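You operate a simulated robot arm through the tools that you are given. There is no shell and no other tool. Be economical: measure what you need, move in short steps, check, and stop when the job is done.

You are at the controls of a simulated robot arm. One attempt, no reset.

JOB
Put things in order on the top of the workbench. At the end: the green bracket stands on top of the beige test block; the green door shelf grease brush is on the square grey saucer; the blue tin stands where the yellow bracket stood; the yellow bracket stands where the green bracket stood; the cream brush stands where the blue tin stood; whatever was shut is shut again. Leave all else as you found it, and nothing knocked over.
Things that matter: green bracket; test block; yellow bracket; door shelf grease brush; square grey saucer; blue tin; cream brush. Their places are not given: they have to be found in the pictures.

Only the result counts: the job must be done as asked and must still hold three seconds after the hand-in. Knocking over, shifting, dropping, spilling or breaking anything else fails it.

ROBOT AND FRAMES
A 7-joint arm with a two-finger parallel gripper, fixed in place. Base frame: the origin is at the foot of the arm, x ahead of it, y to its left, z up; the work surface is at about z = 0.9. Lengths are in m, angles in degrees, forces in N, time in s.
With the tool pointing down near the work surface it reaches from about 0.3 to 0.68 m from the base axis. Its first joint turns from -66.0 to 66.0 degrees. Payload 1.57 kg.
The TCP is the grasp point between the finger pads, 0.03 m short of the fingertips. In the tool frame z runs along the fingers and y along their closing line. The gripper opens to 0.11 m. The fingers are 0.024 m wide and 0.012 m thick; the gripper's body (0.048 by 0.112 m) begins 0.078 m behind the TCP.
Orientation is told as [roll, pitch, yaw] about the base's x, y, z axes, in that order, counted from this pose: with the fingers straight down and closing along the base's y, the tool's x points along the base's -x, its y along +y and its z along -z.

CONTROLS
- The arm moves only by the tool play_rows. Its argument "plan" is one flat list of numbers, 6 for each row, row after row: the shift along the tool's x, y, z in units of 50 mm (1.0 is 50 mm), then the turn, a rotation vector about the tool's x, y, z in units of 8 degrees (1.0 is 8 degrees). In form: [x, y, z, wx, wy, wz, x, y, z, wx, wy, wz, ...]. A call has 1 to 8 rows; each row shifts and turns the commanded pose from where the row before left it, along the tool's axes as they then stand. "gripper" is the opening in per cent of the stroke, from 0 (shut) to 100 (fully open), set as the call begins (left out, the last holds). A call with a number of a shift or a turn outside -1 to 1 is refused whole. Each row takes 0.2 s and may step no farther than 0.05 m and 8.6 degrees from the row before; otherwise, or with a gripper value out of range, the whole call is refused. Where a pose cannot be reached the arm comes as near as it can. A force on the tool above 40 N (or 10 N above the force at the start of the call, whichever is more), or a blocked arm, ends the call early, and 0.2 s more pass. Each finger travels about 0.108 m/s and halts on what it meets, pressing with about 24 N; the grip force reading is that of the motor and also rises with nothing between the fingers. The clock runs only during rows and for 0.2 s after the last one: add rows that do not move to give the fingers time. The reply holds the time, the measured pose of the TCP, the force on the tool along the base axes, the opening and the grip force, in the units named above and with some noise.
- Cameras (640 x 400 px; columns grow to the right, rows downward): "scene" is fixed at [0.1729, -0.3982, 1.3987]; the picture's right is [0.70, -0.71, 0.00], its down [-0.43, -0.43, -0.79] and it looks along [0.57, 0.56, -0.61] (base axes); focal length 227 px, centre (320, 200). "wrist" rides on the gripper at [-0.036, 0, -0.08] in the tool frame; the picture's right is [0.00, -1.00, 0.00], its down [0.97, 0.00, -0.24] and it looks along [0.24, 0.00, 0.97] (tool axes); focal length 218 px, centre (320, 200).
- camera(camera): a new picture of that camera. The clock stands still meanwhile.
- locate(camera, pixels): there is no depth. For up to 12 entries [column, row, z] of the newest picture of that camera ("zoom" is the newest enlarged one), the place [x, y] in the base frame at which the ray of that pixel passes the height z, good to about 0.002 m. The clock stands still meanwhile.
- close_up(camera, box): a new picture of the part [left, top, right, bottom] of that camera's present view, enlarged. The clock stands still meanwhile.
- hand_in(): hands the job in; it is judged then, once.

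Go step by step. Measure first, check grasps and placings, and put right what went wrong. The budget is 80 turns and 54 pictures, counting those below and the enlarged ones. Unless the task says otherwise, let go and move clear before handing in, and close with one line.

The tools are called as name(argument=value, ...) on one line, values as JSON. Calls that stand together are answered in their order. play_rows: Moves the arm, as the interface text tells. Its arguments: {"type":"object","properties":{"plan":{"type":"array","items":{"type":"number"}},"gripper":{"type":"number"}},"required":["plan"]} The other tools are called the same way: camera (camera) takes a picture; locate (camera, pixels) gives the place at which the rays of pixels pass given heights; close_up (camera, box) takes an enlarged picture of a part of a camera's view; hand_in () hands the job in.

At the start:

```text
clock: 0.0
tcp_pos: [0.4199, -0.0745, 1.2331]
ee_rot: [0.1, 0.0, -0.1]
ft_force: [0.7, 0.5, -0.7]
opening: 0.1102
grip_force: 0.0
```

scene: 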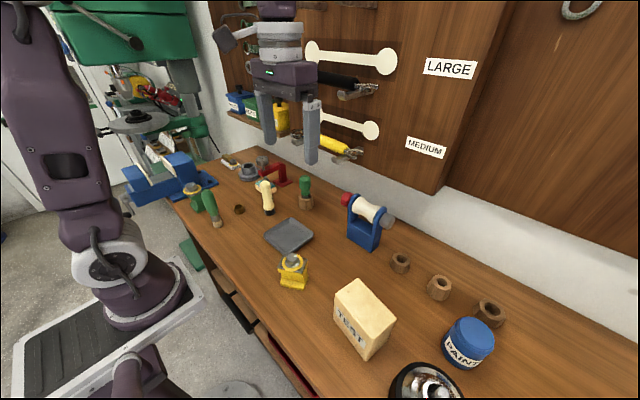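
wrist: 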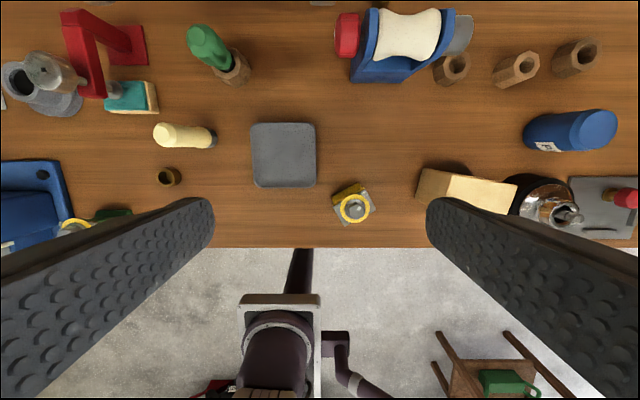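

I see several candidates in the scene (two green brushes near (210,207) and (305,190), yellow bracket at (292,270)). I'll enlarge to identify them.

close_up(camera="scene", box=[120, 130, 340, 268])

close_up(camera="scene", box=[260, 180, 560, 400])

close_up(camera="scene", box=[200, 0, 480, 180])

```text
2.90 times, centred on (230, 199) of scene
```

zoom: 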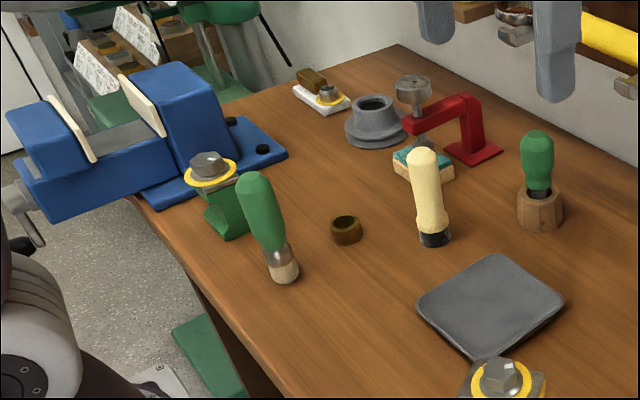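

```text
1.82 times, centred on (410, 290) of scene
```

zoom: 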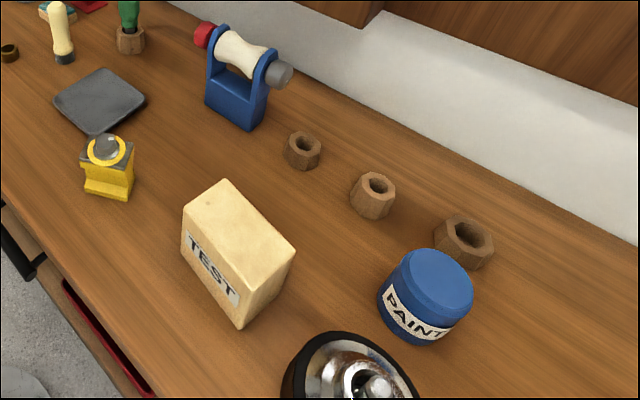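

```text
2.22 times, centred on (340, 90) of scene
```

zoom: 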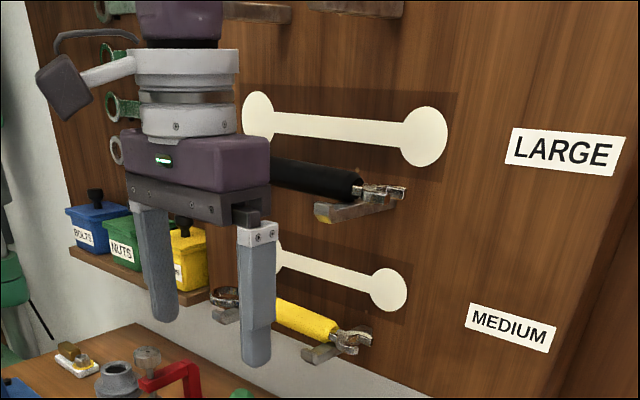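

close_up(camera="scene", box=[420, 0, 640, 200])

close_up(camera="scene", box=[170, 220, 420, 400])

close_up(camera="wrist", box=[0, 0, 320, 250])

```text
2.00 times, centred on (530, 100) of scene
```

zoom: 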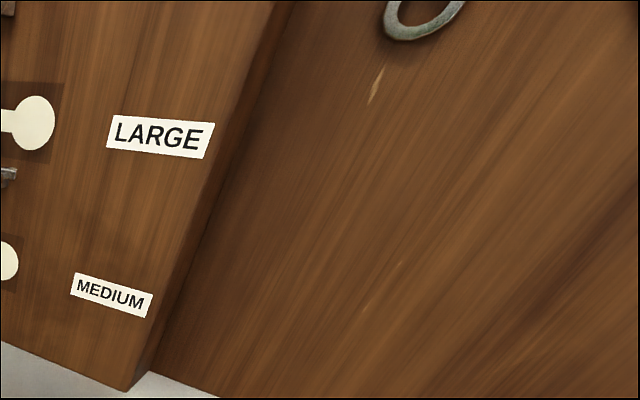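

```text
2.22 times, centred on (295, 310) of scene
```

zoom: 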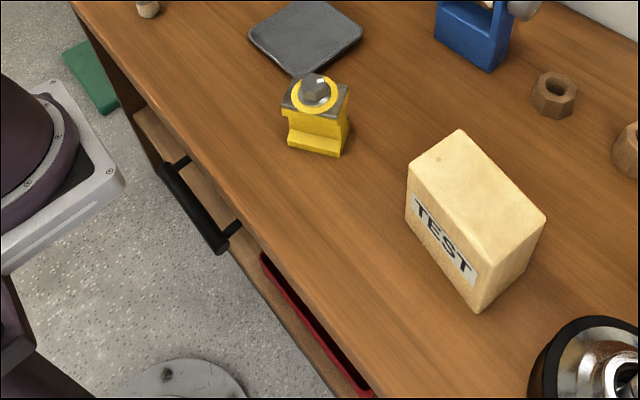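

```text
1.60 times, centred on (160, 125) of wrist
```

zoom: 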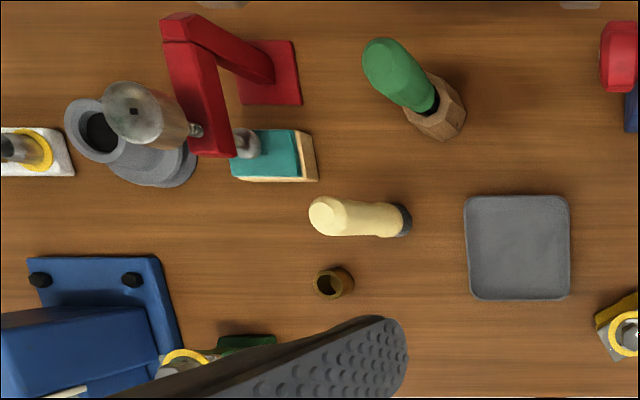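

I'll measure the main things and the geometry of the wall and panels.

locate(camera="scene", pixels=[[250, 150, 0.9], [640, 325, 0.9], [170, 195, 0.9], [320, 395, 0.9], [216, 226, 0.9], [292, 286, 0.9], [360, 345, 0.9], [268, 212, 0.9], [290, 236, 0.9], [460, 362, 0.9], [305, 208, 0.9], [200, 210, 0.9]])

camera(camera="wrist")

locate(camera="wrist", pixels=[[354, 208, 0.96], [284, 154, 0.905], [250, 122, 0.905], [316, 187, 0.905], [590, 125, 1.0], [210, 138, 0.9], [238, 72, 0.94], [300, 248, 0.9], [415, 200, 1.0], [520, 175, 1.0], [590, 130, 0.98], [168, 177, 0.92]])

```text
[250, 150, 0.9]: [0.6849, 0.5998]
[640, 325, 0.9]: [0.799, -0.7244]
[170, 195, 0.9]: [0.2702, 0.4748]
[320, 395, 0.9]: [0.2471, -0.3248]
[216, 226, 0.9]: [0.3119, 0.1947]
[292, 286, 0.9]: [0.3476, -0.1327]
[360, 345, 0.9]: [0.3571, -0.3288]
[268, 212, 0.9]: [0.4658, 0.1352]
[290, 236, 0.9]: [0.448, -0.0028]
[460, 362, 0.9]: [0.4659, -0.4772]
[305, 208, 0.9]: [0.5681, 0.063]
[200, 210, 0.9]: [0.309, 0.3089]
```

```text
45 pictures are left
```

wrist: 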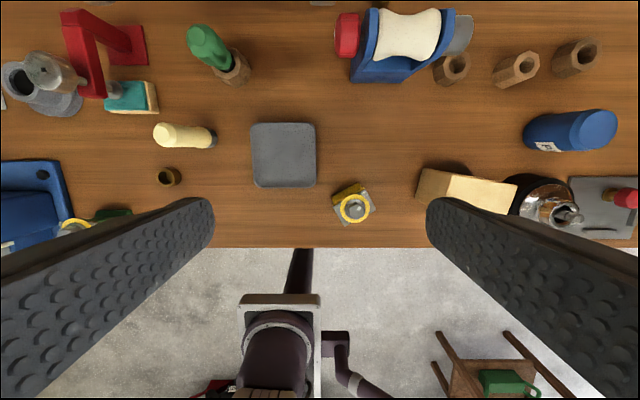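

```text
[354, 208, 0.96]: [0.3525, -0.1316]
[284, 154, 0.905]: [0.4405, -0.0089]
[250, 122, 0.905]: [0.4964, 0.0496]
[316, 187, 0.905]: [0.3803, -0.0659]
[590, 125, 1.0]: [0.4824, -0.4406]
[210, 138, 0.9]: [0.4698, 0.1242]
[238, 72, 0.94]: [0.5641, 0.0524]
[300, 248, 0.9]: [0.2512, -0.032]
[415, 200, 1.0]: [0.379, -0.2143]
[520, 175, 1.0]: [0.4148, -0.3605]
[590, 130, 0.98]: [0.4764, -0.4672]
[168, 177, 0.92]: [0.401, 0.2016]
```

The bench spans x 0.25–0.72; there are wall panels on the right that I can't see fully. I'll tilt the wrist toward the wall to look for the "door shelf".

play_rows(plan=[0, 0, 0, 0, -1, 0, 0, 0, 0, 0, -1, 0, 0, 0, 0, 0, -1, 0, 0, 0, 0, 0, -1, 0, 0, 0, 0, 0, -1, 0, 0, 0, 0, 0, -1, 0, 0, 0, 0, 0, -1, 0, 0, 0, 0, 0, -1, 0], gripper=100)

camera(camera="wrist")

```text
clock: 1.8
tcp_pos: [0.4194, -0.0744, 1.2318]
ee_rot: [0.0, -64.0, 0.0]
ft_force: [-0.2, 0.4, -0.2]
opening: 0.11
grip_force: 0.0
```

```text
44 pictures are left
```

wrist: 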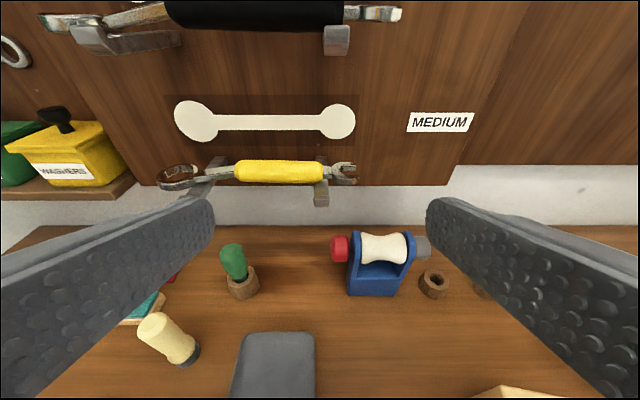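

Pegboard with wrenches ahead, left shelf with boxes. I'll turn to the right to see the right-hand cabinet panel.

play_rows(plan=[0, -0.6, 0, 0.899, 0, 0.438, 0, -0.6, 0, 0.899, 0, 0.438, 0, -0.6, 0, 0.899, 0, 0.438, 0, -0.6, 0, 0.899, 0, 0.438, 0, 0, 0, 0, -1, 0])

camera(camera="wrist")

```text
clock: 3.0
tcp_pos: [0.3946, -0.1894, 1.232]
ee_rot: [-0.2, -71.9, -31.8]
ft_force: [0.4, -0.3, -0.4]
opening: 0.1098
grip_force: 0.0
```

```text
43 pictures are left
```

wrist: 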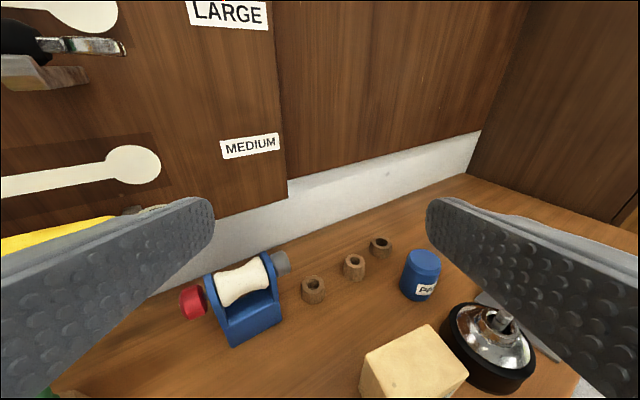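

A dark cupboard stands at the right end of the bench. I'll turn further right.

play_rows(plan=[0, 0, 0, 0.951, 0, 0.309, 0, 0, 0, 0.951, 0, 0.309, 0, 0, 0, 0.951, 0, 0.309, 0, 0, 0, 0.951, 0, 0.309, 0, 0, 0, 0.951, 0, 0.309])

camera(camera="wrist")

```text
clock: 4.2
tcp_pos: [0.3954, -0.1908, 1.2321]
ee_rot: [-0.3, -71.9, -71.8]
ft_force: [-1.0, -0.7, 0.3]
opening: 0.1099
grip_force: 0.1
```

```text
42 pictures are left
```

wrist: 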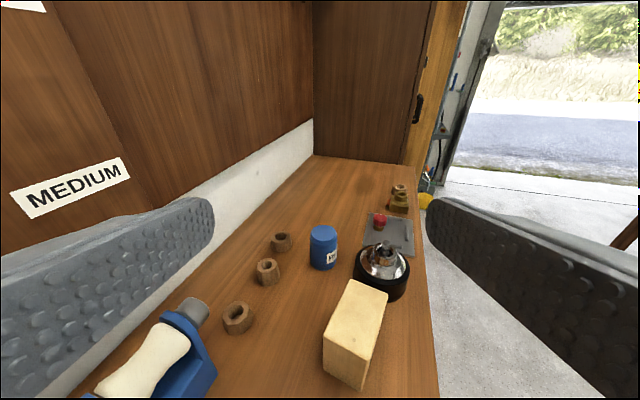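

Nothing reachable on that right cupboard's side face. Now I'll look at the upper wall panel around the ring, tilting up.

play_rows(plan=[0, 0, 0, -0.951, 0, -0.309, 0, 0, 0, -0.951, 0, -0.309, 0, 0, 0, -0.951, 0, -0.309, 0, 0, 0, -0.951, 0, -0.309, 0, 0, -0.5, 0, -1, 0, 0, 0, -0.5, 0, -1, 0, 0, 0, 0, 0, -1, 0, 0, 0, 0, 0, -1, 0])

camera(camera="wrist")

```text
clock: 6.0
tcp_pos: [0.3979, -0.1675, 1.3415]
ee_rot: [-179.8, -76.2, 139.6]
ft_force: [0.3, -0.3, 0.2]
opening: 0.11
grip_force: 0.1
out of reach, approached as far as the arm can: row 5, 6, 7, 8
```

```text
41 pictures are left
```

wrist: 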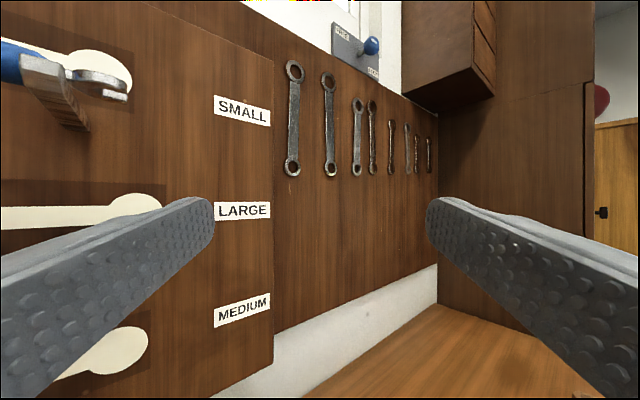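

Only hanging wrenches there. I'll tilt back and look to the left side.

play_rows(plan=[0, 0, 0, 0, 1, 0, 0, 0, 0, 0, 1, 0, 0, 0, 0, 0, 1, 0, 0, 0, 0, 0, 1, 0, 0, 0.4, 0, -0.951, 0, -0.309, 0, 0.4, 0, -0.951, 0, -0.309, 0, 0.4, 0, -0.951, 0, -0.309, 0, 0.4, 0, -0.951, 0, -0.309])

play_rows(plan=[0, 0, 0, -0.951, 0, -0.309, 0, 0, 0, -0.951, 0, -0.309, 0, 0, 0, -0.951, 0, -0.309, 0, 0, 0, -0.951, 0, -0.309, 0, 0, 0, -0.951, 0, -0.309])

camera(camera="wrist")

```text
clock: 7.8
tcp_pos: [0.4342, -0.098, 1.3397]
ee_rot: [-0.2, -72.0, -7.8]
ft_force: [0.3, -0.3, -0.7]
opening: 0.11
grip_force: 0.1
```

```text
clock: 9.0
tcp_pos: [0.3565, -0.0033, 1.2998]
ee_rot: [0.2, -72.4, 30.3]
ft_force: [0.1, -0.1, -0.3]
opening: 0.1102
grip_force: 0.1
out of reach, approached as far as the arm can: row 3, 4, 5
```

```text
40 pictures are left
```

wrist: 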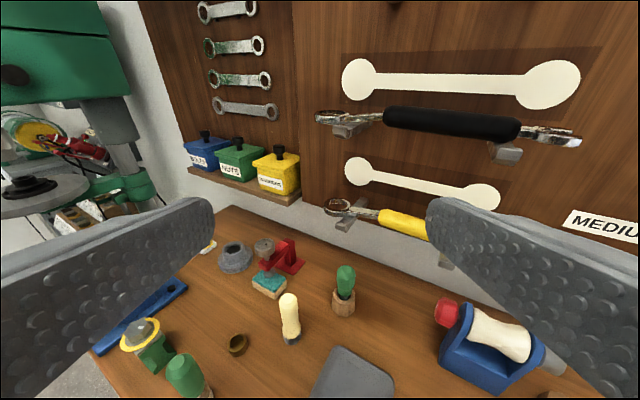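

No cupboard there either. I'll enlarge the two green brushes to compare them.

close_up(camera="wrist", box=[100, 230, 420, 400])

close_up(camera="scene", box=[180, 165, 260, 235])

close_up(camera="scene", box=[250, 150, 340, 220])

```text
2.00 times, centred on (260, 315) of wrist
```

zoom: 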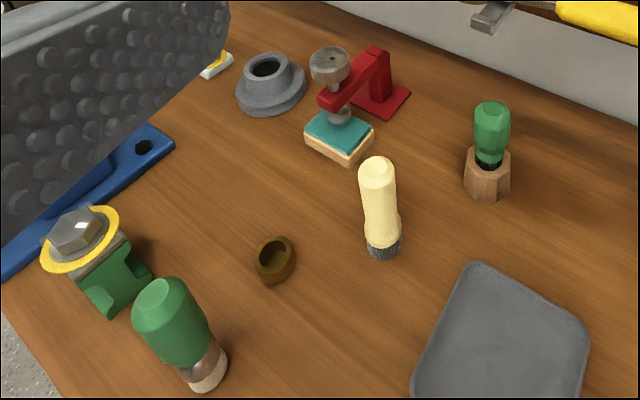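

```text
5.71 times, centred on (220, 200) of scene
```

zoom: 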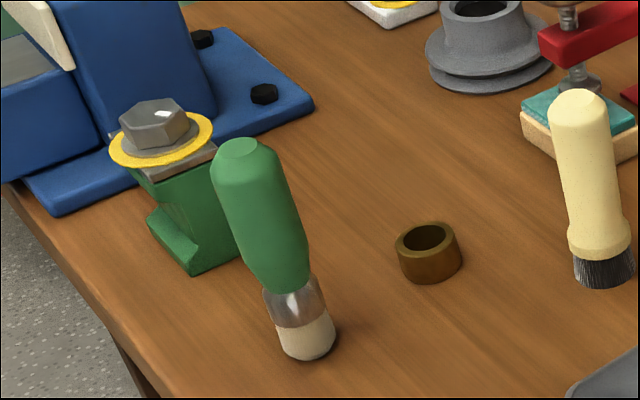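

```text
5.71 times, centred on (295, 185) of scene
```

zoom: 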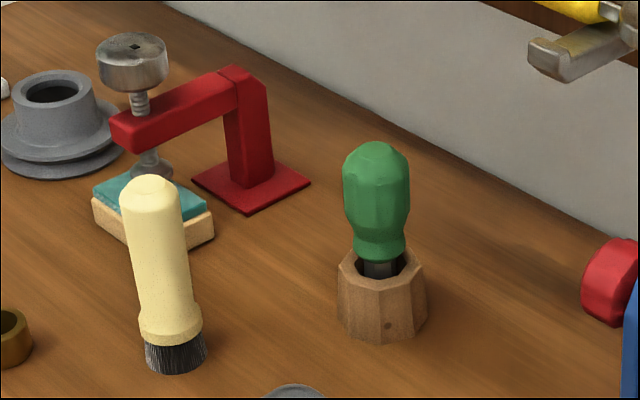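

close_up(camera="scene", box=[180, 235, 330, 400])

close_up(camera="scene", box=[0, 0, 260, 190])

```text
2.42 times, centred on (255, 318) of scene
```

zoom: 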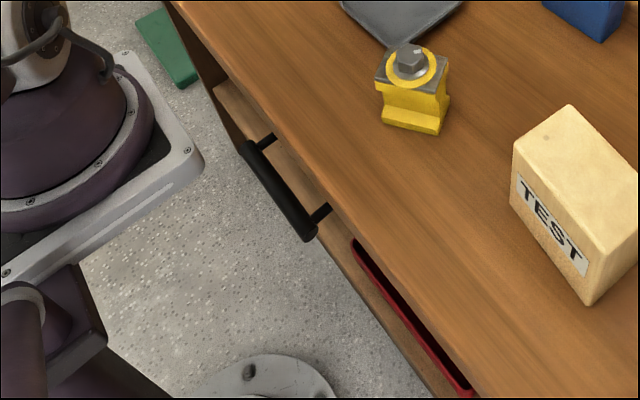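

```text
2.11 times, centred on (130, 95) of scene
```

zoom: 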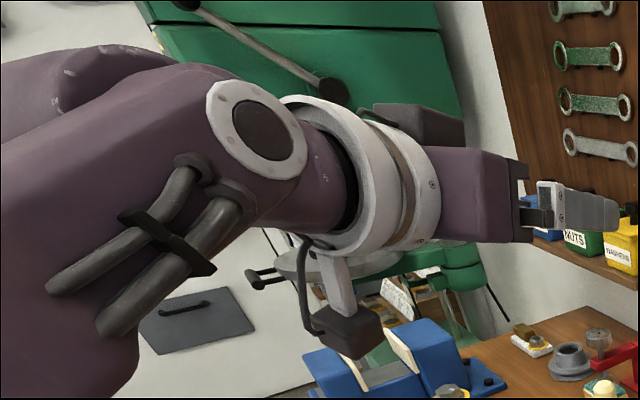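

The free-standing green one at (210,207) has ferrule and pale bristles (a brush); the one at (305,190) sits in a wooden cup. I'll bring the tool back to pointing down and examine more closely.

play_rows(plan=[0, 0, 0, 0, 1, 0, 0, 0, 0, 0, 1, 0, 0, 0, 0, 0, 1, 0, 0, 0, 0, 0, 1, 0, 0, 0, 0, 0, 1, 0, 0, 0, 0, 0, 1, 0, 0, 0, 0, 0, 1, 0, 0, 0, 0, 0, 1, 0])

play_rows(plan=[0, 0, 0, 0, 1, 0, 0, 0, 0, 0, 0, 1, 0, 0, 0, 0, 0, 1, 0, 0, 0, 0, 0, 1, 0, 0, 0, 0, 0, 0.75])

```text
clock: 10.8
tcp_pos: [0.2428, 0.0471, 1.2509]
ee_rot: [-1.6, -8.7, 31.3]
ft_force: [0.5, -0.3, 0.4]
opening: 0.11
grip_force: 0.1
out of reach, approached as far as the arm can: row 1, 2, 3, 4, 5, 6, 7, 8
```

```text
clock: 12.0
tcp_pos: [0.2224, 0.0165, 1.2312]
ee_rot: [-0.1, -0.1, 1.9]
ft_force: [0.0, 0.0, -0.4]
opening: 0.1102
grip_force: 0.0
out of reach, approached as far as the arm can: row 1, 2
```

Tool is down again. I'll move over the left half of the bench to look.

play_rows(plan=[-0.9, 0.6, 0.2, 0, 0, 0.24, -0.9, 0.6, 0.2, 0, 0, 0, -0.9, 0.6, 0.2, 0, 0, 0, -0.9, 0.6, 0.2, 0, 0, 0])

camera(camera="wrist")

```text
refused: row 1 steps farther than a row can; nothing moved
```

```text
34 pictures are left
```

wrist: 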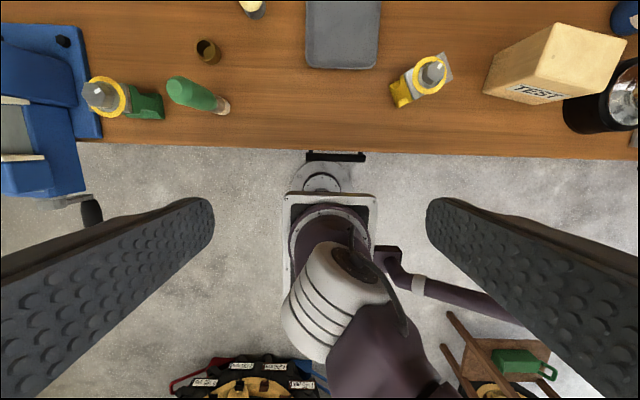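

The combined step was too long; I'll use smaller steps.

play_rows(plan=[-0.7, 0.4, 0.1, 0, 0, 0.24, -0.7, 0.4, 0.1, 0, 0, 0, -0.7, 0.4, 0.1, 0, 0, 0, -0.7, 0.4, 0.1, 0, 0, 0, -0.7, 0.4, 0.1, 0, 0, 0])

camera(camera="wrist")

```text
clock: 13.2
tcp_pos: [0.3061, 0.0086, 1.1911]
ee_rot: [-0.1, -0.2, 0.2]
ft_force: [0.0, 0.0, 0.3]
opening: 0.1099
grip_force: 0.1
out of reach, approached as far as the arm can: row 1, 2, 3, 4, 5
```

```text
33 pictures are left
```

wrist: 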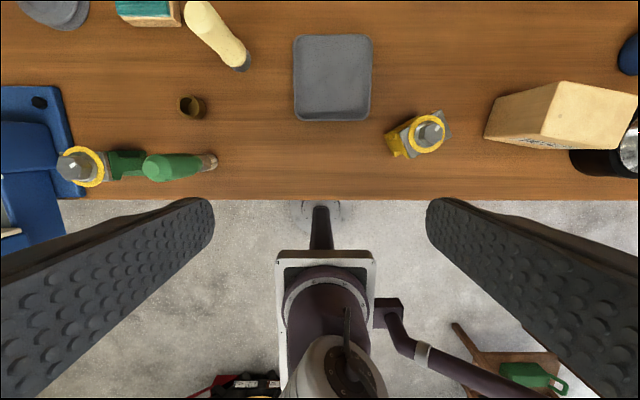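

play_rows(plan=[-0.8, 0.4, 0, 0, 0, 0, -0.8, 0.4, 0, 0, 0, 0, -0.8, 0.4, 0, 0, 0, 0])

camera(camera="wrist")

```text
clock: 14.0
tcp_pos: [0.3116, 0.0036, 1.1872]
ee_rot: [-0.1, -0.1, 0.2]
ft_force: [-0.5, 0.0, 0.4]
opening: 0.1099
grip_force: 0.2
out of reach, approached as far as the arm can: row 1, 2, 3
```

```text
32 pictures are left
```

wrist: 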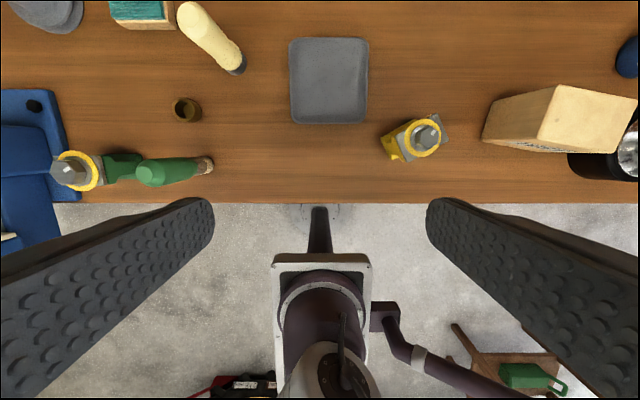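

The arm seems stuck in an awkward joint configuration; let me look at it from the scene.

camera(camera="scene")

play_rows(plan=[0, -0.6, 0, 0, 0, 0, 0, -0.6, 0, 0, 0, 0, 0, -0.6, 0, 0, 0, 0])

```text
31 pictures are left
```

scene: 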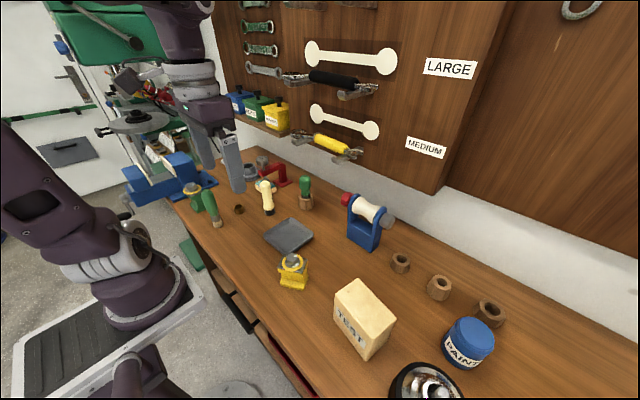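

```text
clock: 14.8
tcp_pos: [0.3013, -0.0827, 1.1887]
ee_rot: [0.0, -0.1, 0.0]
ft_force: [0.3, 0.3, 0.5]
opening: 0.1102
grip_force: 0.0
out of reach, approached as far as the arm can: row 3
```

play_rows(plan=[-0.3, 0, -0.9, 0, 0, 0, -0.3, 0, -0.9, 0, 0, 0, -0.3, 0, -0.9, 0, 0, 0])

```text
clock: 15.6
tcp_pos: [0.2902, -0.051, 1.3025]
ee_rot: [-0.1, -0.1, -0.1]
ft_force: [0.4, -0.2, -0.4]
opening: 0.11
grip_force: 0.1
out of reach, approached as far as the arm can: row 1, 2, 3
```

play_rows(plan=[-0.5, 0, 0, 0, -1, 0, -0.5, 0, 0, 0, -1, 0, 0, 0, 0.5, 0, -1, 0, 0, 0, 0.5, 0, -1, 0])

```text
clock: 16.6
tcp_pos: [0.3575, -0.051, 1.2574]
ee_rot: [0.0, -32.0, 0.1]
ft_force: [1.1, -0.2, -0.2]
opening: 0.1101
grip_force: 0.0
```

play_rows(plan=[-0.7, 0, 0.44, 0, 0, 0, -0.7, 0, 0.44, 0, 0, 0, 0, 0, 0, 0, 1, 0, 0, 0, 0, 0, 1, 0, 0, 0, 0, 0, 1, 0, 0, 0, 0, 0, 1, 0])

```text
clock: 18.0
tcp_pos: [0.323, -0.0254, 1.2387]
ee_rot: [-0.1, -0.1, 0.0]
ft_force: [-0.2, 0.0, -0.7]
opening: 0.1099
grip_force: 0.0
out of reach, approached as far as the arm can: row 3, 4, 5, 6
```

play_rows(plan=[0, 0, 0, 0, -1, 0, 0, 0, 0, 0, -1, 0, 0, 0, 0, 0, -1, 0, 0, 0, 0, 0, -1, 0, -0.8, 0, 0.5, 0, 0, 0, -0.8, 0, 0.5, 0, 0, 0, -0.8, 0, 0.5, 0, 0, 0, -0.8, 0, 0.5, 0, 0, 0])

camera(camera="scene")

```text
clock: 19.8
tcp_pos: [0.4676, -0.0071, 1.2392]
ee_rot: [0.0, -32.2, -0.1]
ft_force: [1.0, 0.3, 0.0]
opening: 0.1103
grip_force: 0.1
out of reach, approached as far as the arm can: row 7, 8
```

```text
30 pictures are left
```

scene: 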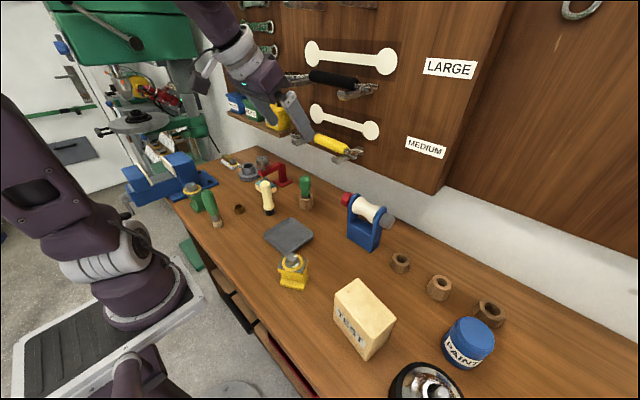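

Joint 1 looks swung to one side (elbow off to the right). I'll swing the tool's heading right while tilted, to unwind the elbow.

play_rows(plan=[0, 0, -0.5, 0, -1, 0, 0, 0, -0.5, 0, -1, 0, 0, -0.4, 0, 0.81, 0, 0.58, 0, -0.4, 0, 0.81, 0, 0.58, 0, -0.4, 0, 0.81, 0, 0.58, 0, -0.4, 0, 0.81, 0, 0.58, 0, -0.4, 0, 0.81, 0, 0.58, 0, 0, 0, 0.81, 0, 0.58])

play_rows(plan=[0, 0, 0, 0, 1, 0, 0, 0, 0, 0, 1, 0, 0, 0, 0, 0, 1, 0, 0, 0, 0, 0, 1, 0, 0, 0, 0, 0, 1, 0, 0, 0, 0, 0, 1, 0])

```text
clock: 21.6
tcp_pos: [0.4114, -0.1012, 1.28]
ee_rot: [-7.4, -49.9, -41.9]
ft_force: [-1.1, -0.1, 0.4]
opening: 0.1103
grip_force: 0.0
```

```text
clock: 23.0
tcp_pos: [0.3508, -0.1293, 1.2762]
ee_rot: [-4.8, -5.9, -46.9]
ft_force: [-0.6, -0.6, 0.6]
opening: 0.11
grip_force: 0.2
out of reach, approached as far as the arm can: row 4, 5
```

play_rows(plan=[0, 0, 0, 0, 0, -1, 0, 0, 0, 0, 0, -1, 0, 0, 0, 0, 0, -1, 0, 0, 0, 0, 0, -1, 0, 0, 0, 0, 0, -1, 0, 0, 0, 0, 0, -0.86])

play_rows(plan=[-0.6, 0, 0, 0, 0, 0, -0.6, 0, 0, 0, 0, 0])

```text
clock: 24.4
tcp_pos: [0.2981, -0.0975, 1.2547]
ee_rot: [-7.8, -0.8, -0.4]
ft_force: [-0.4, -0.7, 0.1]
opening: 0.1101
grip_force: 0.0
out of reach, approached as far as the arm can: row 3, 4, 5, 6
```

```text
clock: 25.0
tcp_pos: [0.3162, -0.0765, 1.2433]
ee_rot: [-7.7, -0.8, -0.5]
ft_force: [-0.9, 0.0, -0.2]
opening: 0.11
grip_force: 0.1
out of reach, approached as far as the arm can: row 1, 2
```

I'll check the elbow's position via the wrist view of the base.

camera(camera="wrist")

```text
29 pictures are left
```

wrist: 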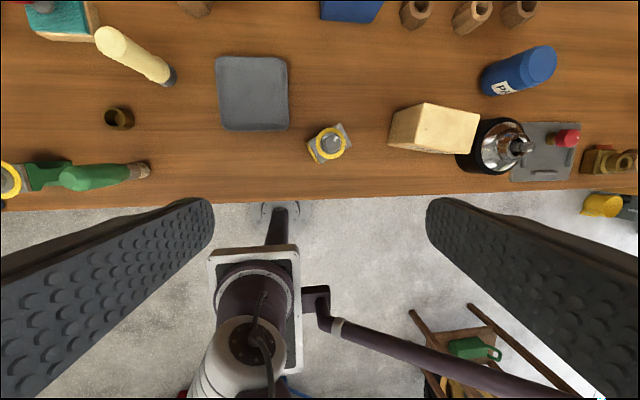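

The elbow is now nearly centred behind the base. I'll correct the roll and try moving forward.

play_rows(plan=[0, 0, 0, -0.95, 0, 0, -0.6, 0, 0, 0, 0, 0, -0.6, 0, 0, 0, 0, 0])

```text
clock: 25.8
tcp_pos: [0.3181, -0.0477, 1.2328]
ee_rot: [-0.2, -0.9, -0.5]
ft_force: [0.2, 0.2, -0.4]
opening: 0.11
grip_force: 0.0
out of reach, approached as far as the arm can: row 1, 2, 3
```

Positive yaw seems to shrink the reach (last wrist joint near its limit). I'll test at yaw ≈ -40 whether I can move forward.

play_rows(plan=[0, 0, 0, 0, 0, 1, 0, 0, 0, 0, 0, 1, 0, 0, 0, 0, 0, 1, 0, 0, 0, 0, 0, 1, 0, 0, 0, 0, 0, 1, 0, 0, 0, 0, 0, 1])

play_rows(plan=[-0.5, -0.55, 0, 0, 0, 0, -0.5, -0.55, 0, 0, 0, 0])

```text
clock: 27.2
tcp_pos: [0.3182, -0.0467, 1.2335]
ee_rot: [0.3, -0.5, -48.5]
ft_force: [-0.7, 0.2, -1.1]
opening: 0.1101
grip_force: 0.1
```

```text
clock: 27.8
tcp_pos: [0.3107, -0.1212, 1.234]
ee_rot: [0.5, -0.5, -48.4]
ft_force: [0.2, 0.2, -0.4]
opening: 0.11
grip_force: 0.0
```

play_rows(plan=[-0.53, 0.59, 0, 0, 0, 0, -0.53, 0.59, 0, 0, 0, 0, -0.53, 0.59, 0, 0, 0, 0, -0.53, 0.59, 0, 0, 0, 0])

```text
clock: 28.8
tcp_pos: [0.3433, -0.1139, 1.2259]
ee_rot: [0.5, -0.6, -48.4]
ft_force: [0.2, -0.1, -0.4]
opening: 0.1101
grip_force: 0.0
out of reach, approached as far as the arm can: row 1, 2, 3, 4
```

play_rows(plan=[0, 0, 0, 0, 0, -1, 0, 0, 0, 0, 0, -1, 0, 0, 0, 0, 0, -1, 0, 0, 0, 0, 0, -1, 0, 0, 0, 0, 0, -1, 0, 0, 0, 0, 0, -1, -0.2, 0, 0.9, 0, 0, 0, -0.2, 0, 0.9, 0, 0, 0])

play_rows(plan=[-0.8, 0, 0, 0, 0, 0, -0.8, 0, 0, 0, 0, 0, -0.8, 0, 0, 0, 0, 0])

```text
clock: 30.6
tcp_pos: [0.3022, -0.0814, 1.1332]
ee_rot: [-0.1, -0.8, -0.4]
ft_force: [-0.5, -0.3, 0.5]
opening: 0.1097
grip_force: 0.0
out of reach, approached as far as the arm can: row 4, 5, 6, 7, 8
```

```text
clock: 31.4
tcp_pos: [0.3156, -0.0549, 1.1479]
ee_rot: [-0.1, -0.8, -0.6]
ft_force: [0.1, -0.2, -0.5]
opening: 0.11
grip_force: 0.1
out of reach, approached as far as the arm can: row 1, 2, 3
```

Joint 1 seems pushed to its + limit by the left yaw while tilted. I'll do the inverse loop more fully: tilt 64°, yaw right 64° while tilted, untilt there, then yaw back.

play_rows(plan=[0, 0, -0.3, 0, -1, 0, 0, 0, -0.3, 0, -1, 0, 0, 0, -0.3, 0, -1, 0, 0, 0, 0, 0, -1, 0, 0, 0, 0, 0, -1, 0, -0.3, 0, 0, 0, -1, 0, -0.3, 0, 0, 0, -1, 0, -0.3, 0, 0, 0, -1, 0])

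play_rows(plan=[0, -0.4, 0, 0.899, 0, 0.438, 0, -0.4, 0, 0.899, 0, 0.438, 0, -0.4, 0, 0.899, 0, 0.438, 0, 0, 0, 0.899, 0, 0.438, 0, 0, 0, 0.899, 0, 0.438, 0, 0, 0, 0.899, 0, 0.438, 0, 0, 0, 0.899, 0, 0.438, 0, 0, 0, 0.899, 0, 0.438])

play_rows(plan=[0, 0, 0, 0, 1, 0, 0, 0, 0, 0, 1, 0, 0, 0, 0, 0, 1, 0, 0, 0, 0, 0, 1, 0, 0, 0, 0, 0, 1, 0, 0, 0, 0, 0, 1, 0, 0, 0, 0, 0, 1, 0, 0, 0, 0, 0, 1, 0])

```text
clock: 33.2
tcp_pos: [0.3389, -0.0548, 1.225]
ee_rot: [-0.2, -64.8, -0.1]
ft_force: [0.3, -0.6, 0.7]
opening: 0.1098
grip_force: 0.0
```

```text
clock: 35.0
tcp_pos: [0.3298, -0.1157, 1.2248]
ee_rot: [1.3, -64.4, -65.7]
ft_force: [-0.6, 0.3, 0.3]
opening: 0.1099
grip_force: 0.0
```

```text
clock: 36.8
tcp_pos: [0.3312, -0.1141, 1.2241]
ee_rot: [0.5, -0.3, -64.5]
ft_force: [1.3, 0.3, 0.0]
opening: 0.1101
grip_force: 0.0
```

All rows were reached this time. Now I'll yaw back while down and try going forward.

play_rows(plan=[0, 0, 0, 0, 0, -1, 0, 0, 0, 0, 0, -1, 0, 0, 0, 0, 0, -1, 0, 0, 0, 0, 0, -1, 0, 0, 0, 0, 0, -1, 0, 0, 0, 0, 0, -1, 0, 0, 0, 0, 0, -1, 0, 0, 0, 0, 0, -1])

play_rows(plan=[-0.7, 0.3, 0, 0, 0, 0, -0.7, 0.3, 0, 0, 0, 0, -0.7, 0.3, 0, 0, 0, 0])

```text
clock: 38.6
tcp_pos: [0.2957, -0.0956, 1.2186]
ee_rot: [-0.2, -1.0, -0.4]
ft_force: [-1.1, 0.6, 0.7]
opening: 0.1099
grip_force: 0.0
out of reach, approached as far as the arm can: row 7, 8
```

```text
clock: 39.4
tcp_pos: [0.3314, -0.027, 1.2129]
ee_rot: [-0.1, -0.8, -0.4]
ft_force: [0.1, 0.3, 0.1]
opening: 0.1101
grip_force: 0.0
out of reach, approached as far as the arm can: row 1, 2, 3
```

Some gain. I'll repeat the loop once or twice more.

play_rows(plan=[0, 0, 0, 0, -1, 0, 0, 0, 0, 0, -1, 0, 0, 0, 0, 0, -1, 0, 0, 0, 0, 0, -1, 0, 0, 0, 0, 0, -1, 0, 0, 0, 0, 0, -1, 0, 0, 0, 0, 0, -1, 0, 0, 0, 0, 0, -1, 0])

play_rows(plan=[0, -0.4, 0, 0.899, 0, 0.438, 0, -0.4, 0, 0.899, 0, 0.438, 0, -0.4, 0, 0.899, 0, 0.438, 0, 0, 0, 0.899, 0, 0.438, 0, 0, 0, 0.899, 0, 0.438, 0, 0, 0, 0.899, 0, 0.438, 0, 0, 0, 0.899, 0, 0.438, 0, 0, 0, 0.899, 0, 0.438])

play_rows(plan=[0, 0, 0, 0, 1, 0, 0, 0, 0, 0, 1, 0, 0, 0, 0, 0, 1, 0, 0, 0, 0, 0, 1, 0, 0, 0, 0, 0, 1, 0, 0, 0, 0, 0, 1, 0, 0, 0, 0, 0, 1, 0, 0, 0, 0, 0, 1, 0])

play_rows(plan=[0, 0, 0, 0, 0, -1, 0, 0, 0, 0, 0, -1, 0, 0, 0, 0, 0, -1, 0, 0, 0, 0, 0, -1, 0, 0, 0, 0, 0, -1, 0, 0, 0, 0, 0, -1, 0, 0, 0, 0, 0, -1, 0, 0, 0, 0, 0, -1])

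play_rows(plan=[-0.7, 0.2, 0, 0, 0, 0, -0.7, 0.2, 0, 0, 0, 0, -0.7, 0.2, 0, 0, 0, 0])

```text
clock: 41.2
tcp_pos: [0.3303, -0.0266, 1.2131]
ee_rot: [-0.2, -64.8, -0.1]
ft_force: [-0.2, 0.2, 0.0]
opening: 0.11
grip_force: 0.1
```

```text
clock: 43.0
tcp_pos: [0.32, -0.0858, 1.2131]
ee_rot: [1.2, -64.3, -65.7]
ft_force: [0.3, -0.2, 1.0]
opening: 0.11
grip_force: 0.1
```

```text
clock: 44.8
tcp_pos: [0.3203, -0.0856, 1.2146]
ee_rot: [0.6, -0.2, -64.4]
ft_force: [-0.2, 0.7, 0.6]
opening: 0.1101
grip_force: 0.0
```

```text
clock: 46.6
tcp_pos: [0.306, -0.0783, 1.2118]
ee_rot: [-0.2, -0.7, -0.3]
ft_force: [0.1, -0.3, 0.0]
opening: 0.1099
grip_force: 0.1
out of reach, approached as far as the arm can: row 8
```

```text
clock: 47.4
tcp_pos: [0.3318, -0.0257, 1.2088]
ee_rot: [-0.2, -0.8, -0.4]
ft_force: [0.9, 0.2, -0.5]
opening: 0.1101
grip_force: 0.0
out of reach, approached as far as the arm can: row 1, 2, 3
```

I'll test forward reach at yaw about -64 to learn which joint limits.

play_rows(plan=[0, 0, 0, 0, 0, 1, 0, 0, 0, 0, 0, 1, 0, 0, 0, 0, 0, 1, 0, 0, 0, 0, 0, 1, 0, 0, 0, 0, 0, 1, 0, 0, 0, 0, 0, 1, 0, 0, 0, 0, 0, 1, 0, 0, 0, 0, 0, 1])

play_rows(plan=[0, 0, 0, 0, 0, 1, 0, 0, 0, 0, 0, 1, 0, 0, 0, 0, 0, 1, 0, 0, 0, 0, 0, 0.1, 0, 0.7, 0, 0, 0, 0, 0, 0.7, 0, 0, 0, 0, 0, 0.7, 0, 0, 0, 0, 0, 0.7, 0, 0, 0, 0])

```text
clock: 49.2
tcp_pos: [0.3306, -0.0257, 1.2088]
ee_rot: [0.6, -0.6, -64.5]
ft_force: [0.0, -0.7, 1.2]
opening: 0.1101
grip_force: 0.1
```

```text
clock: 51.0
tcp_pos: [0.3407, -0.0531, 1.205]
ee_rot: [0.8, -0.3, -89.1]
ft_force: [0.2, 0.8, -0.3]
opening: 0.11
grip_force: 0.0
out of reach, approached as far as the arm can: row 5, 6, 7, 8
```

Still limited regardless of yaw. I'll take a scene picture to judge joint 1 from the shoulder's attitude.

close_up(camera="scene", box=[0, 0, 300, 320])

```text
1.25 times, centred on (150, 160) of scene
```

zoom: 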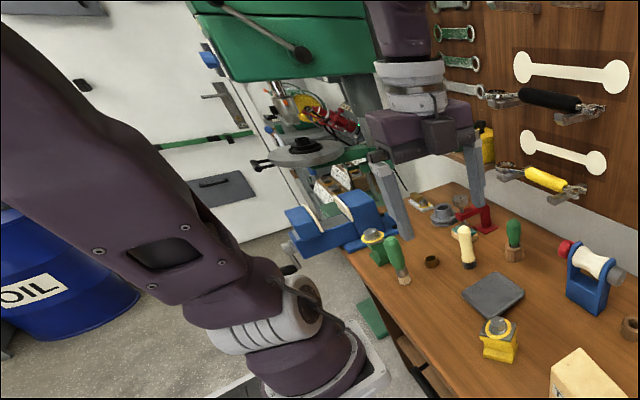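

The upper arm now leans further toward the camera (−y): my loops went the wrong way. I'll run them in reverse: tilt here at yaw −89, yaw left while tilted, then untilt.

play_rows(plan=[0, 0, 0, 0, -1, 0, 0, 0, 0, 0, -1, 0, 0, 0, 0, 0, -1, 0, 0, 0, 0, 0, -1, 0, 0, 0, 0, 0, -1, 0, 0, 0, 0, 0, -1, 0, 0, 0, 0, 0, -1, 0, 0, 0, 0, 0, -1, 0])

play_rows(plan=[0, 0, 0, -0.899, 0, -0.438, 0, 0, 0, -0.899, 0, -0.438, 0, 0, 0, -0.899, 0, -0.438, 0, 0, 0, -0.899, 0, -0.438, 0, 0, 0, -0.899, 0, -0.438, 0, 0, 0, -0.899, 0, -0.438, 0, 0, 0, -0.899, 0, -0.438, 0, 0, 0, -0.899, 0, -0.438])

play_rows(plan=[0, 0, 0, -0.899, 0, -0.438, 0, 0, 0, -0.899, 0, -0.438, 0, 0, 0, -0.899, 0, -0.438])

play_rows(plan=[0, 0, 0, 0, 1, 0, 0, 0, 0, 0, 1, 0, 0, 0, 0, 0, 1, 0, 0, 0, 0, 0, 1, 0, 0, 0, 0, 0, 1, 0, 0, 0, 0, 0, 1, 0, 0, 0, 0, 0, 1, 0, 0, 0, 0, 0, 1, 0])

close_up(camera="scene", box=[0, 0, 300, 320])

```text
clock: 52.8
tcp_pos: [0.3409, -0.0536, 1.204]
ee_rot: [1.4, -64.2, -90.5]
ft_force: [0.2, 0.0, 0.1]
opening: 0.1099
grip_force: 0.0
```

```text
clock: 54.6
tcp_pos: [0.3402, -0.0544, 1.2048]
ee_rot: [0.3, -64.7, -25.3]
ft_force: [-1.0, -0.3, -0.4]
opening: 0.11
grip_force: 0.1
```

```text
clock: 55.4
tcp_pos: [0.3392, -0.0598, 1.2074]
ee_rot: [-0.2, -64.7, -0.9]
ft_force: [0.8, -0.3, -0.3]
opening: 0.1101
grip_force: 0.1
out of reach, approached as far as the arm can: row 2
```

```text
clock: 57.2
tcp_pos: [0.323, -0.0516, 1.2059]
ee_rot: [-0.2, -0.7, -1.3]
ft_force: [-0.7, -0.3, -0.3]
opening: 0.1101
grip_force: 0.1
out of reach, approached as far as the arm can: row 8
```

```text
1.25 times, centred on (150, 160) of scene
```

zoom: 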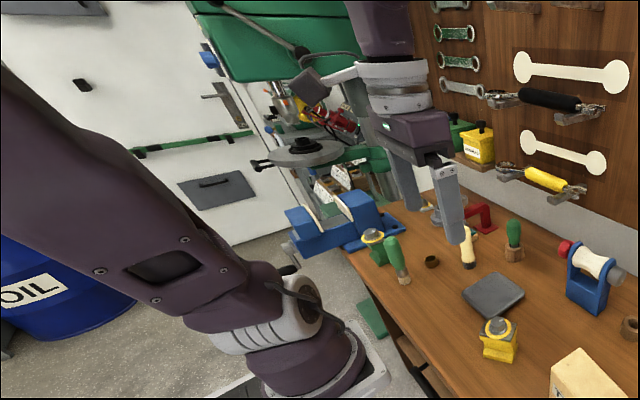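

Joint 1 is still at the + limit. I'll rotate the whole arm rigidly about the base to the right (TCP and yaw together), which frees joint 1, then extend outward.

play_rows(plan=[0.12, -0.75, 0, 0, 0, 0.83, 0.12, -0.75, 0, 0, 0, 0.83, 0.12, -0.75, 0, 0, 0, 0.83, 0.12, -0.75, 0, 0, 0, 0.83, 0.12, -0.75, 0, 0, 0, 0.83, 0.12, -0.75, 0, 0, 0, 0.83])

play_rows(plan=[-0.9, -0.14, 0, 0, 0, 0, -0.9, -0.14, 0, 0, 0, 0, -0.9, -0.14, 0, 0, 0, 0, -0.9, -0.14, 0, 0, 0, 0])

```text
clock: 58.6
tcp_pos: [0.2204, -0.2508, 1.2062]
ee_rot: [0.1, -0.6, -41.1]
ft_force: [-0.2, 0.0, -0.3]
opening: 0.1099
grip_force: 0.0
```

```text
clock: 59.6
tcp_pos: [0.2516, -0.3247, 1.1827]
ee_rot: [0.4, -0.8, -41.0]
ft_force: [-1.0, 0.6, 0.4]
opening: 0.1101
grip_force: 0.1
out of reach, approached as far as the arm can: row 2, 3, 4
```

close_up(camera="scene", box=[0, 0, 400, 320])

```text
1.25 times, centred on (200, 160) of scene
```

zoom: 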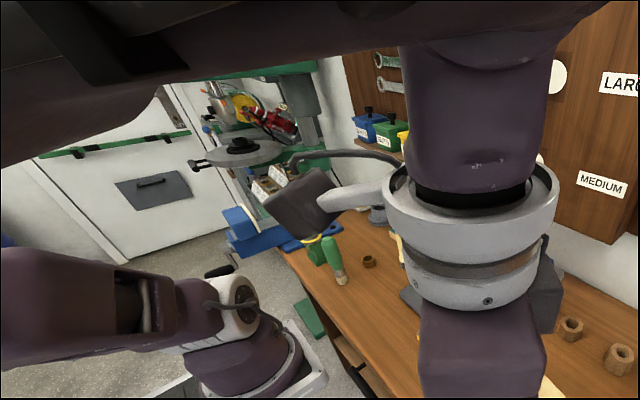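

The forearm passes right by the camera: the elbow has swung out to the −y side. Comparing pictures, my first loop direction actually raised it, so I'll repeat that here where joint 1 is free.

play_rows(plan=[0.9, 0.14, 0, 0, 0, 0, 0, 0, 0, 0, -1, 0, 0, 0, 0, 0, -1, 0, 0, 0, 0, 0, -1, 0, 0, 0, 0, 0, -1, 0, 0, 0, 0, 0, -1, 0, 0, 0, 0, 0, -1, 0, 0, 0, 0, 0, -1, 0])

play_rows(plan=[0, 0, 0, 0.829, 0, 0.559, 0, 0, 0, 0.829, 0, 0.559, 0, 0, 0, 0.829, 0, 0.559, 0, 0, 0, 0.829, 0, 0.559, 0, 0, 0, 0.829, 0, 0.559, 0, 0, 0, 0.829, 0, 0.559, 0, 0, 0, 0.829, 0, 0.559, 0, 0, 0, 0.829, 0, 0.559])

play_rows(plan=[0, 0, 0, 0, 1, 0, 0, 0, 0, 0, 1, 0, 0, 0, 0, 0, 1, 0, 0, 0, 0, 0, 1, 0, 0, 0, 0, 0, 1, 0, 0, 0, 0, 0, 1, 0, 0, 0, 0, 0, 1, 0])

play_rows(plan=[0, 0, 0, 0, 0, -1, 0, 0, 0, 0, 0, -1, 0, 0, 0, 0, 0, -1, 0, 0, 0, 0, 0, -1, 0, 0, 0, 0, 0, -1, 0, 0, 0, 0, 0, -1, 0, 0, 0, 0, 0, -1, 0, 0, 0, 0, 0, -1])

play_rows(plan=[-0.8, 0.2, 0, 0, 0, 0, -0.8, 0.2, 0, 0, 0, 0, -0.8, 0.2, 0, 0, 0, 0])

```text
clock: 61.4
tcp_pos: [0.2214, -0.29, 1.1825]
ee_rot: [0.7, -56.7, -41.5]
ft_force: [0.0, 0.5, 0.0]
opening: 0.11
grip_force: 0.0
```

```text
clock: 63.2
tcp_pos: [0.222, -0.2897, 1.1825]
ee_rot: [1.2, -56.0, -106.2]
ft_force: [-0.1, 0.0, 0.1]
opening: 0.11
grip_force: 0.2
```

```text
clock: 64.8
tcp_pos: [0.2223, -0.2895, 1.1828]
ee_rot: [0.7, 0.3, -105.0]
ft_force: [0.2, 0.4, -0.6]
opening: 0.11
grip_force: 0.1
```

```text
clock: 66.6
tcp_pos: [0.2217, -0.2892, 1.1817]
ee_rot: [0.4, -0.6, -40.8]
ft_force: [0.7, 1.6, 0.7]
opening: 0.11
grip_force: 0.0
```

```text
clock: 67.4
tcp_pos: [0.2623, -0.3105, 1.1809]
ee_rot: [0.5, -0.7, -40.9]
ft_force: [-0.2, 0.3, -0.2]
opening: 0.1102
grip_force: 0.1
out of reach, approached as far as the arm can: row 2, 3
```

camera(camera="scene")

```text
25 pictures are left
```

scene: 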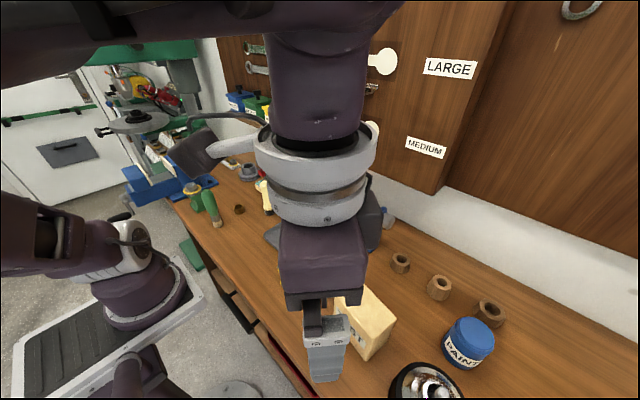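

Elbow is out toward −x −y with joint 1 positive. I'll try sweeping the TCP to +y at fixed yaw so joint 1 pins and the other joints bring the arm back in plane.

play_rows(plan=[0.525, 0.604, 0, 0, 0, 0, 0.525, 0.604, 0, 0, 0, 0, 0.525, 0.604, 0, 0, 0, 0, 0.525, 0.604, 0, 0, 0, 0, 0.525, 0.604, 0, 0, 0, 0, 0.525, 0.604, 0, 0, 0, 0, 0.525, 0.604, 0, 0, 0, 0, 0.525, 0.604, 0, 0, 0, 0])

play_rows(plan=[0.525, 0.604, 0, 0, 0, 0, 0.525, 0.604, 0, 0, 0, 0, 0.525, 0.604, 0, 0, 0, 0, 0.525, 0.604, 0, 0, 0, 0, 0.525, 0.604, 0, 0, 0, 0, 0.525, 0.604, 0, 0, 0, 0])

```text
clock: 69.2
tcp_pos: [0.262, 0.0112, 1.1803]
ee_rot: [0.3, -0.6, -41.0]
ft_force: [0.5, -0.2, -0.5]
opening: 0.1103
grip_force: 0.0
```

```text
clock: 70.6
tcp_pos: [0.2518, 0.0468, 1.155]
ee_rot: [0.5, -0.8, -41.0]
ft_force: [0.4, 0.6, 0.1]
opening: 0.1099
grip_force: 0.0
out of reach, approached as far as the arm can: row 1, 2, 3, 4, 5, 6
```

play_rows(plan=[0, 0, -0.4, 0, -1, 0, 0, 0, -0.4, 0, -1, 0, 0, 0, 0, 0, -1, 0, 0, 0, 0, 0, -1, 0, 0, 0, 0, 0, -1, 0, 0, 0, 0, 0, -1, 0])

play_rows(plan=[0.351, 0.604, -0.39, 0, 0, 0, 0.351, 0.604, -0.39, 0, 0, 0, 0.351, 0.604, -0.39, 0, 0, 0, 0.351, 0.604, -0.39, 0, 0, 0, 0.351, 0.604, -0.39, 0, 0, 0, 0.351, 0.604, -0.39, 0, 0, 0])

```text
clock: 72.0
tcp_pos: [0.2502, 0.0482, 1.1946]
ee_rot: [0.5, -48.7, -41.4]
ft_force: [-0.2, 0.3, -0.3]
opening: 0.1101
grip_force: 0.0
```

```text
clock: 73.4
tcp_pos: [0.2487, 0.2888, 1.1942]
ee_rot: [0.5, -48.6, -41.3]
ft_force: [-0.2, -0.3, 0.1]
opening: 0.11
grip_force: 0.0
```

That freed it: y=0.289 reached. Now I'll yaw left while tilted so the arm aligns with its azimuth, then untilt.

play_rows(plan=[0, 0, 0, -0.743, 0, -0.669, 0, 0, 0, -0.743, 0, -0.669, 0, 0, 0, -0.743, 0, -0.669, 0, 0, 0, -0.743, 0, -0.669, 0, 0, 0, -0.743, 0, -0.669, 0, 0, 0, -0.743, 0, -0.669, 0, 0, 0, -0.743, 0, -0.669, 0, 0, 0, -0.743, 0, -0.669])

play_rows(plan=[0, 0, 0, 0, 1, 0, 0, 0, 0, 0, 1, 0, 0, 0, 0, 0, 1, 0, 0, 0, 0, 0, 1, 0, 0, 0, 0, 0, 1, 0, 0, 0, 0, 0, 1, 0])

camera(camera="scene")

```text
clock: 75.2
tcp_pos: [0.2499, 0.2877, 1.1933]
ee_rot: [-0.6, -48.4, 23.5]
ft_force: [-0.4, 0.6, 0.3]
opening: 0.1098
grip_force: 0.1
```

```text
clock: 76.6
tcp_pos: [0.2489, 0.291, 1.1863]
ee_rot: [-2.3, -6.5, 23.4]
ft_force: [0.7, 0.0, -0.9]
opening: 0.1099
grip_force: 0.1
out of reach, approached as far as the arm can: row 4, 5
```

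```text
24 pictures are left
```

scene: 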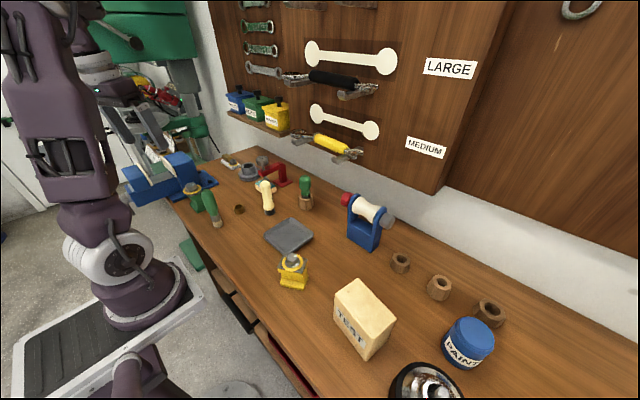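

The elbow is upright again. I'll rotate the arm rigidly back to the right, then level the tool.

play_rows(plan=[-0.385, -0.78, 0, 0, 0, 0.81, -0.385, -0.78, 0, 0, 0, 0.81, -0.385, -0.78, 0, 0, 0, 0.81, -0.385, -0.78, 0, 0, 0, 0.81, -0.385, -0.78, 0, 0, 0, 0.81])

play_rows(plan=[0, 0, 0, 0, 0.81, 0, 0, 0, 0, 0, 0, 0])

```text
clock: 77.8
tcp_pos: [0.3743, 0.1174, 1.2002]
ee_rot: [1.7, -6.9, -9.6]
ft_force: [0.1, -0.8, -1.0]
opening: 0.1101
grip_force: 0.1
```

```text
clock: 78.4
tcp_pos: [0.3757, 0.1175, 1.2004]
ee_rot: [1.7, -0.2, -9.2]
ft_force: [-0.3, 0.8, -0.3]
opening: 0.1101
grip_force: 0.1
```

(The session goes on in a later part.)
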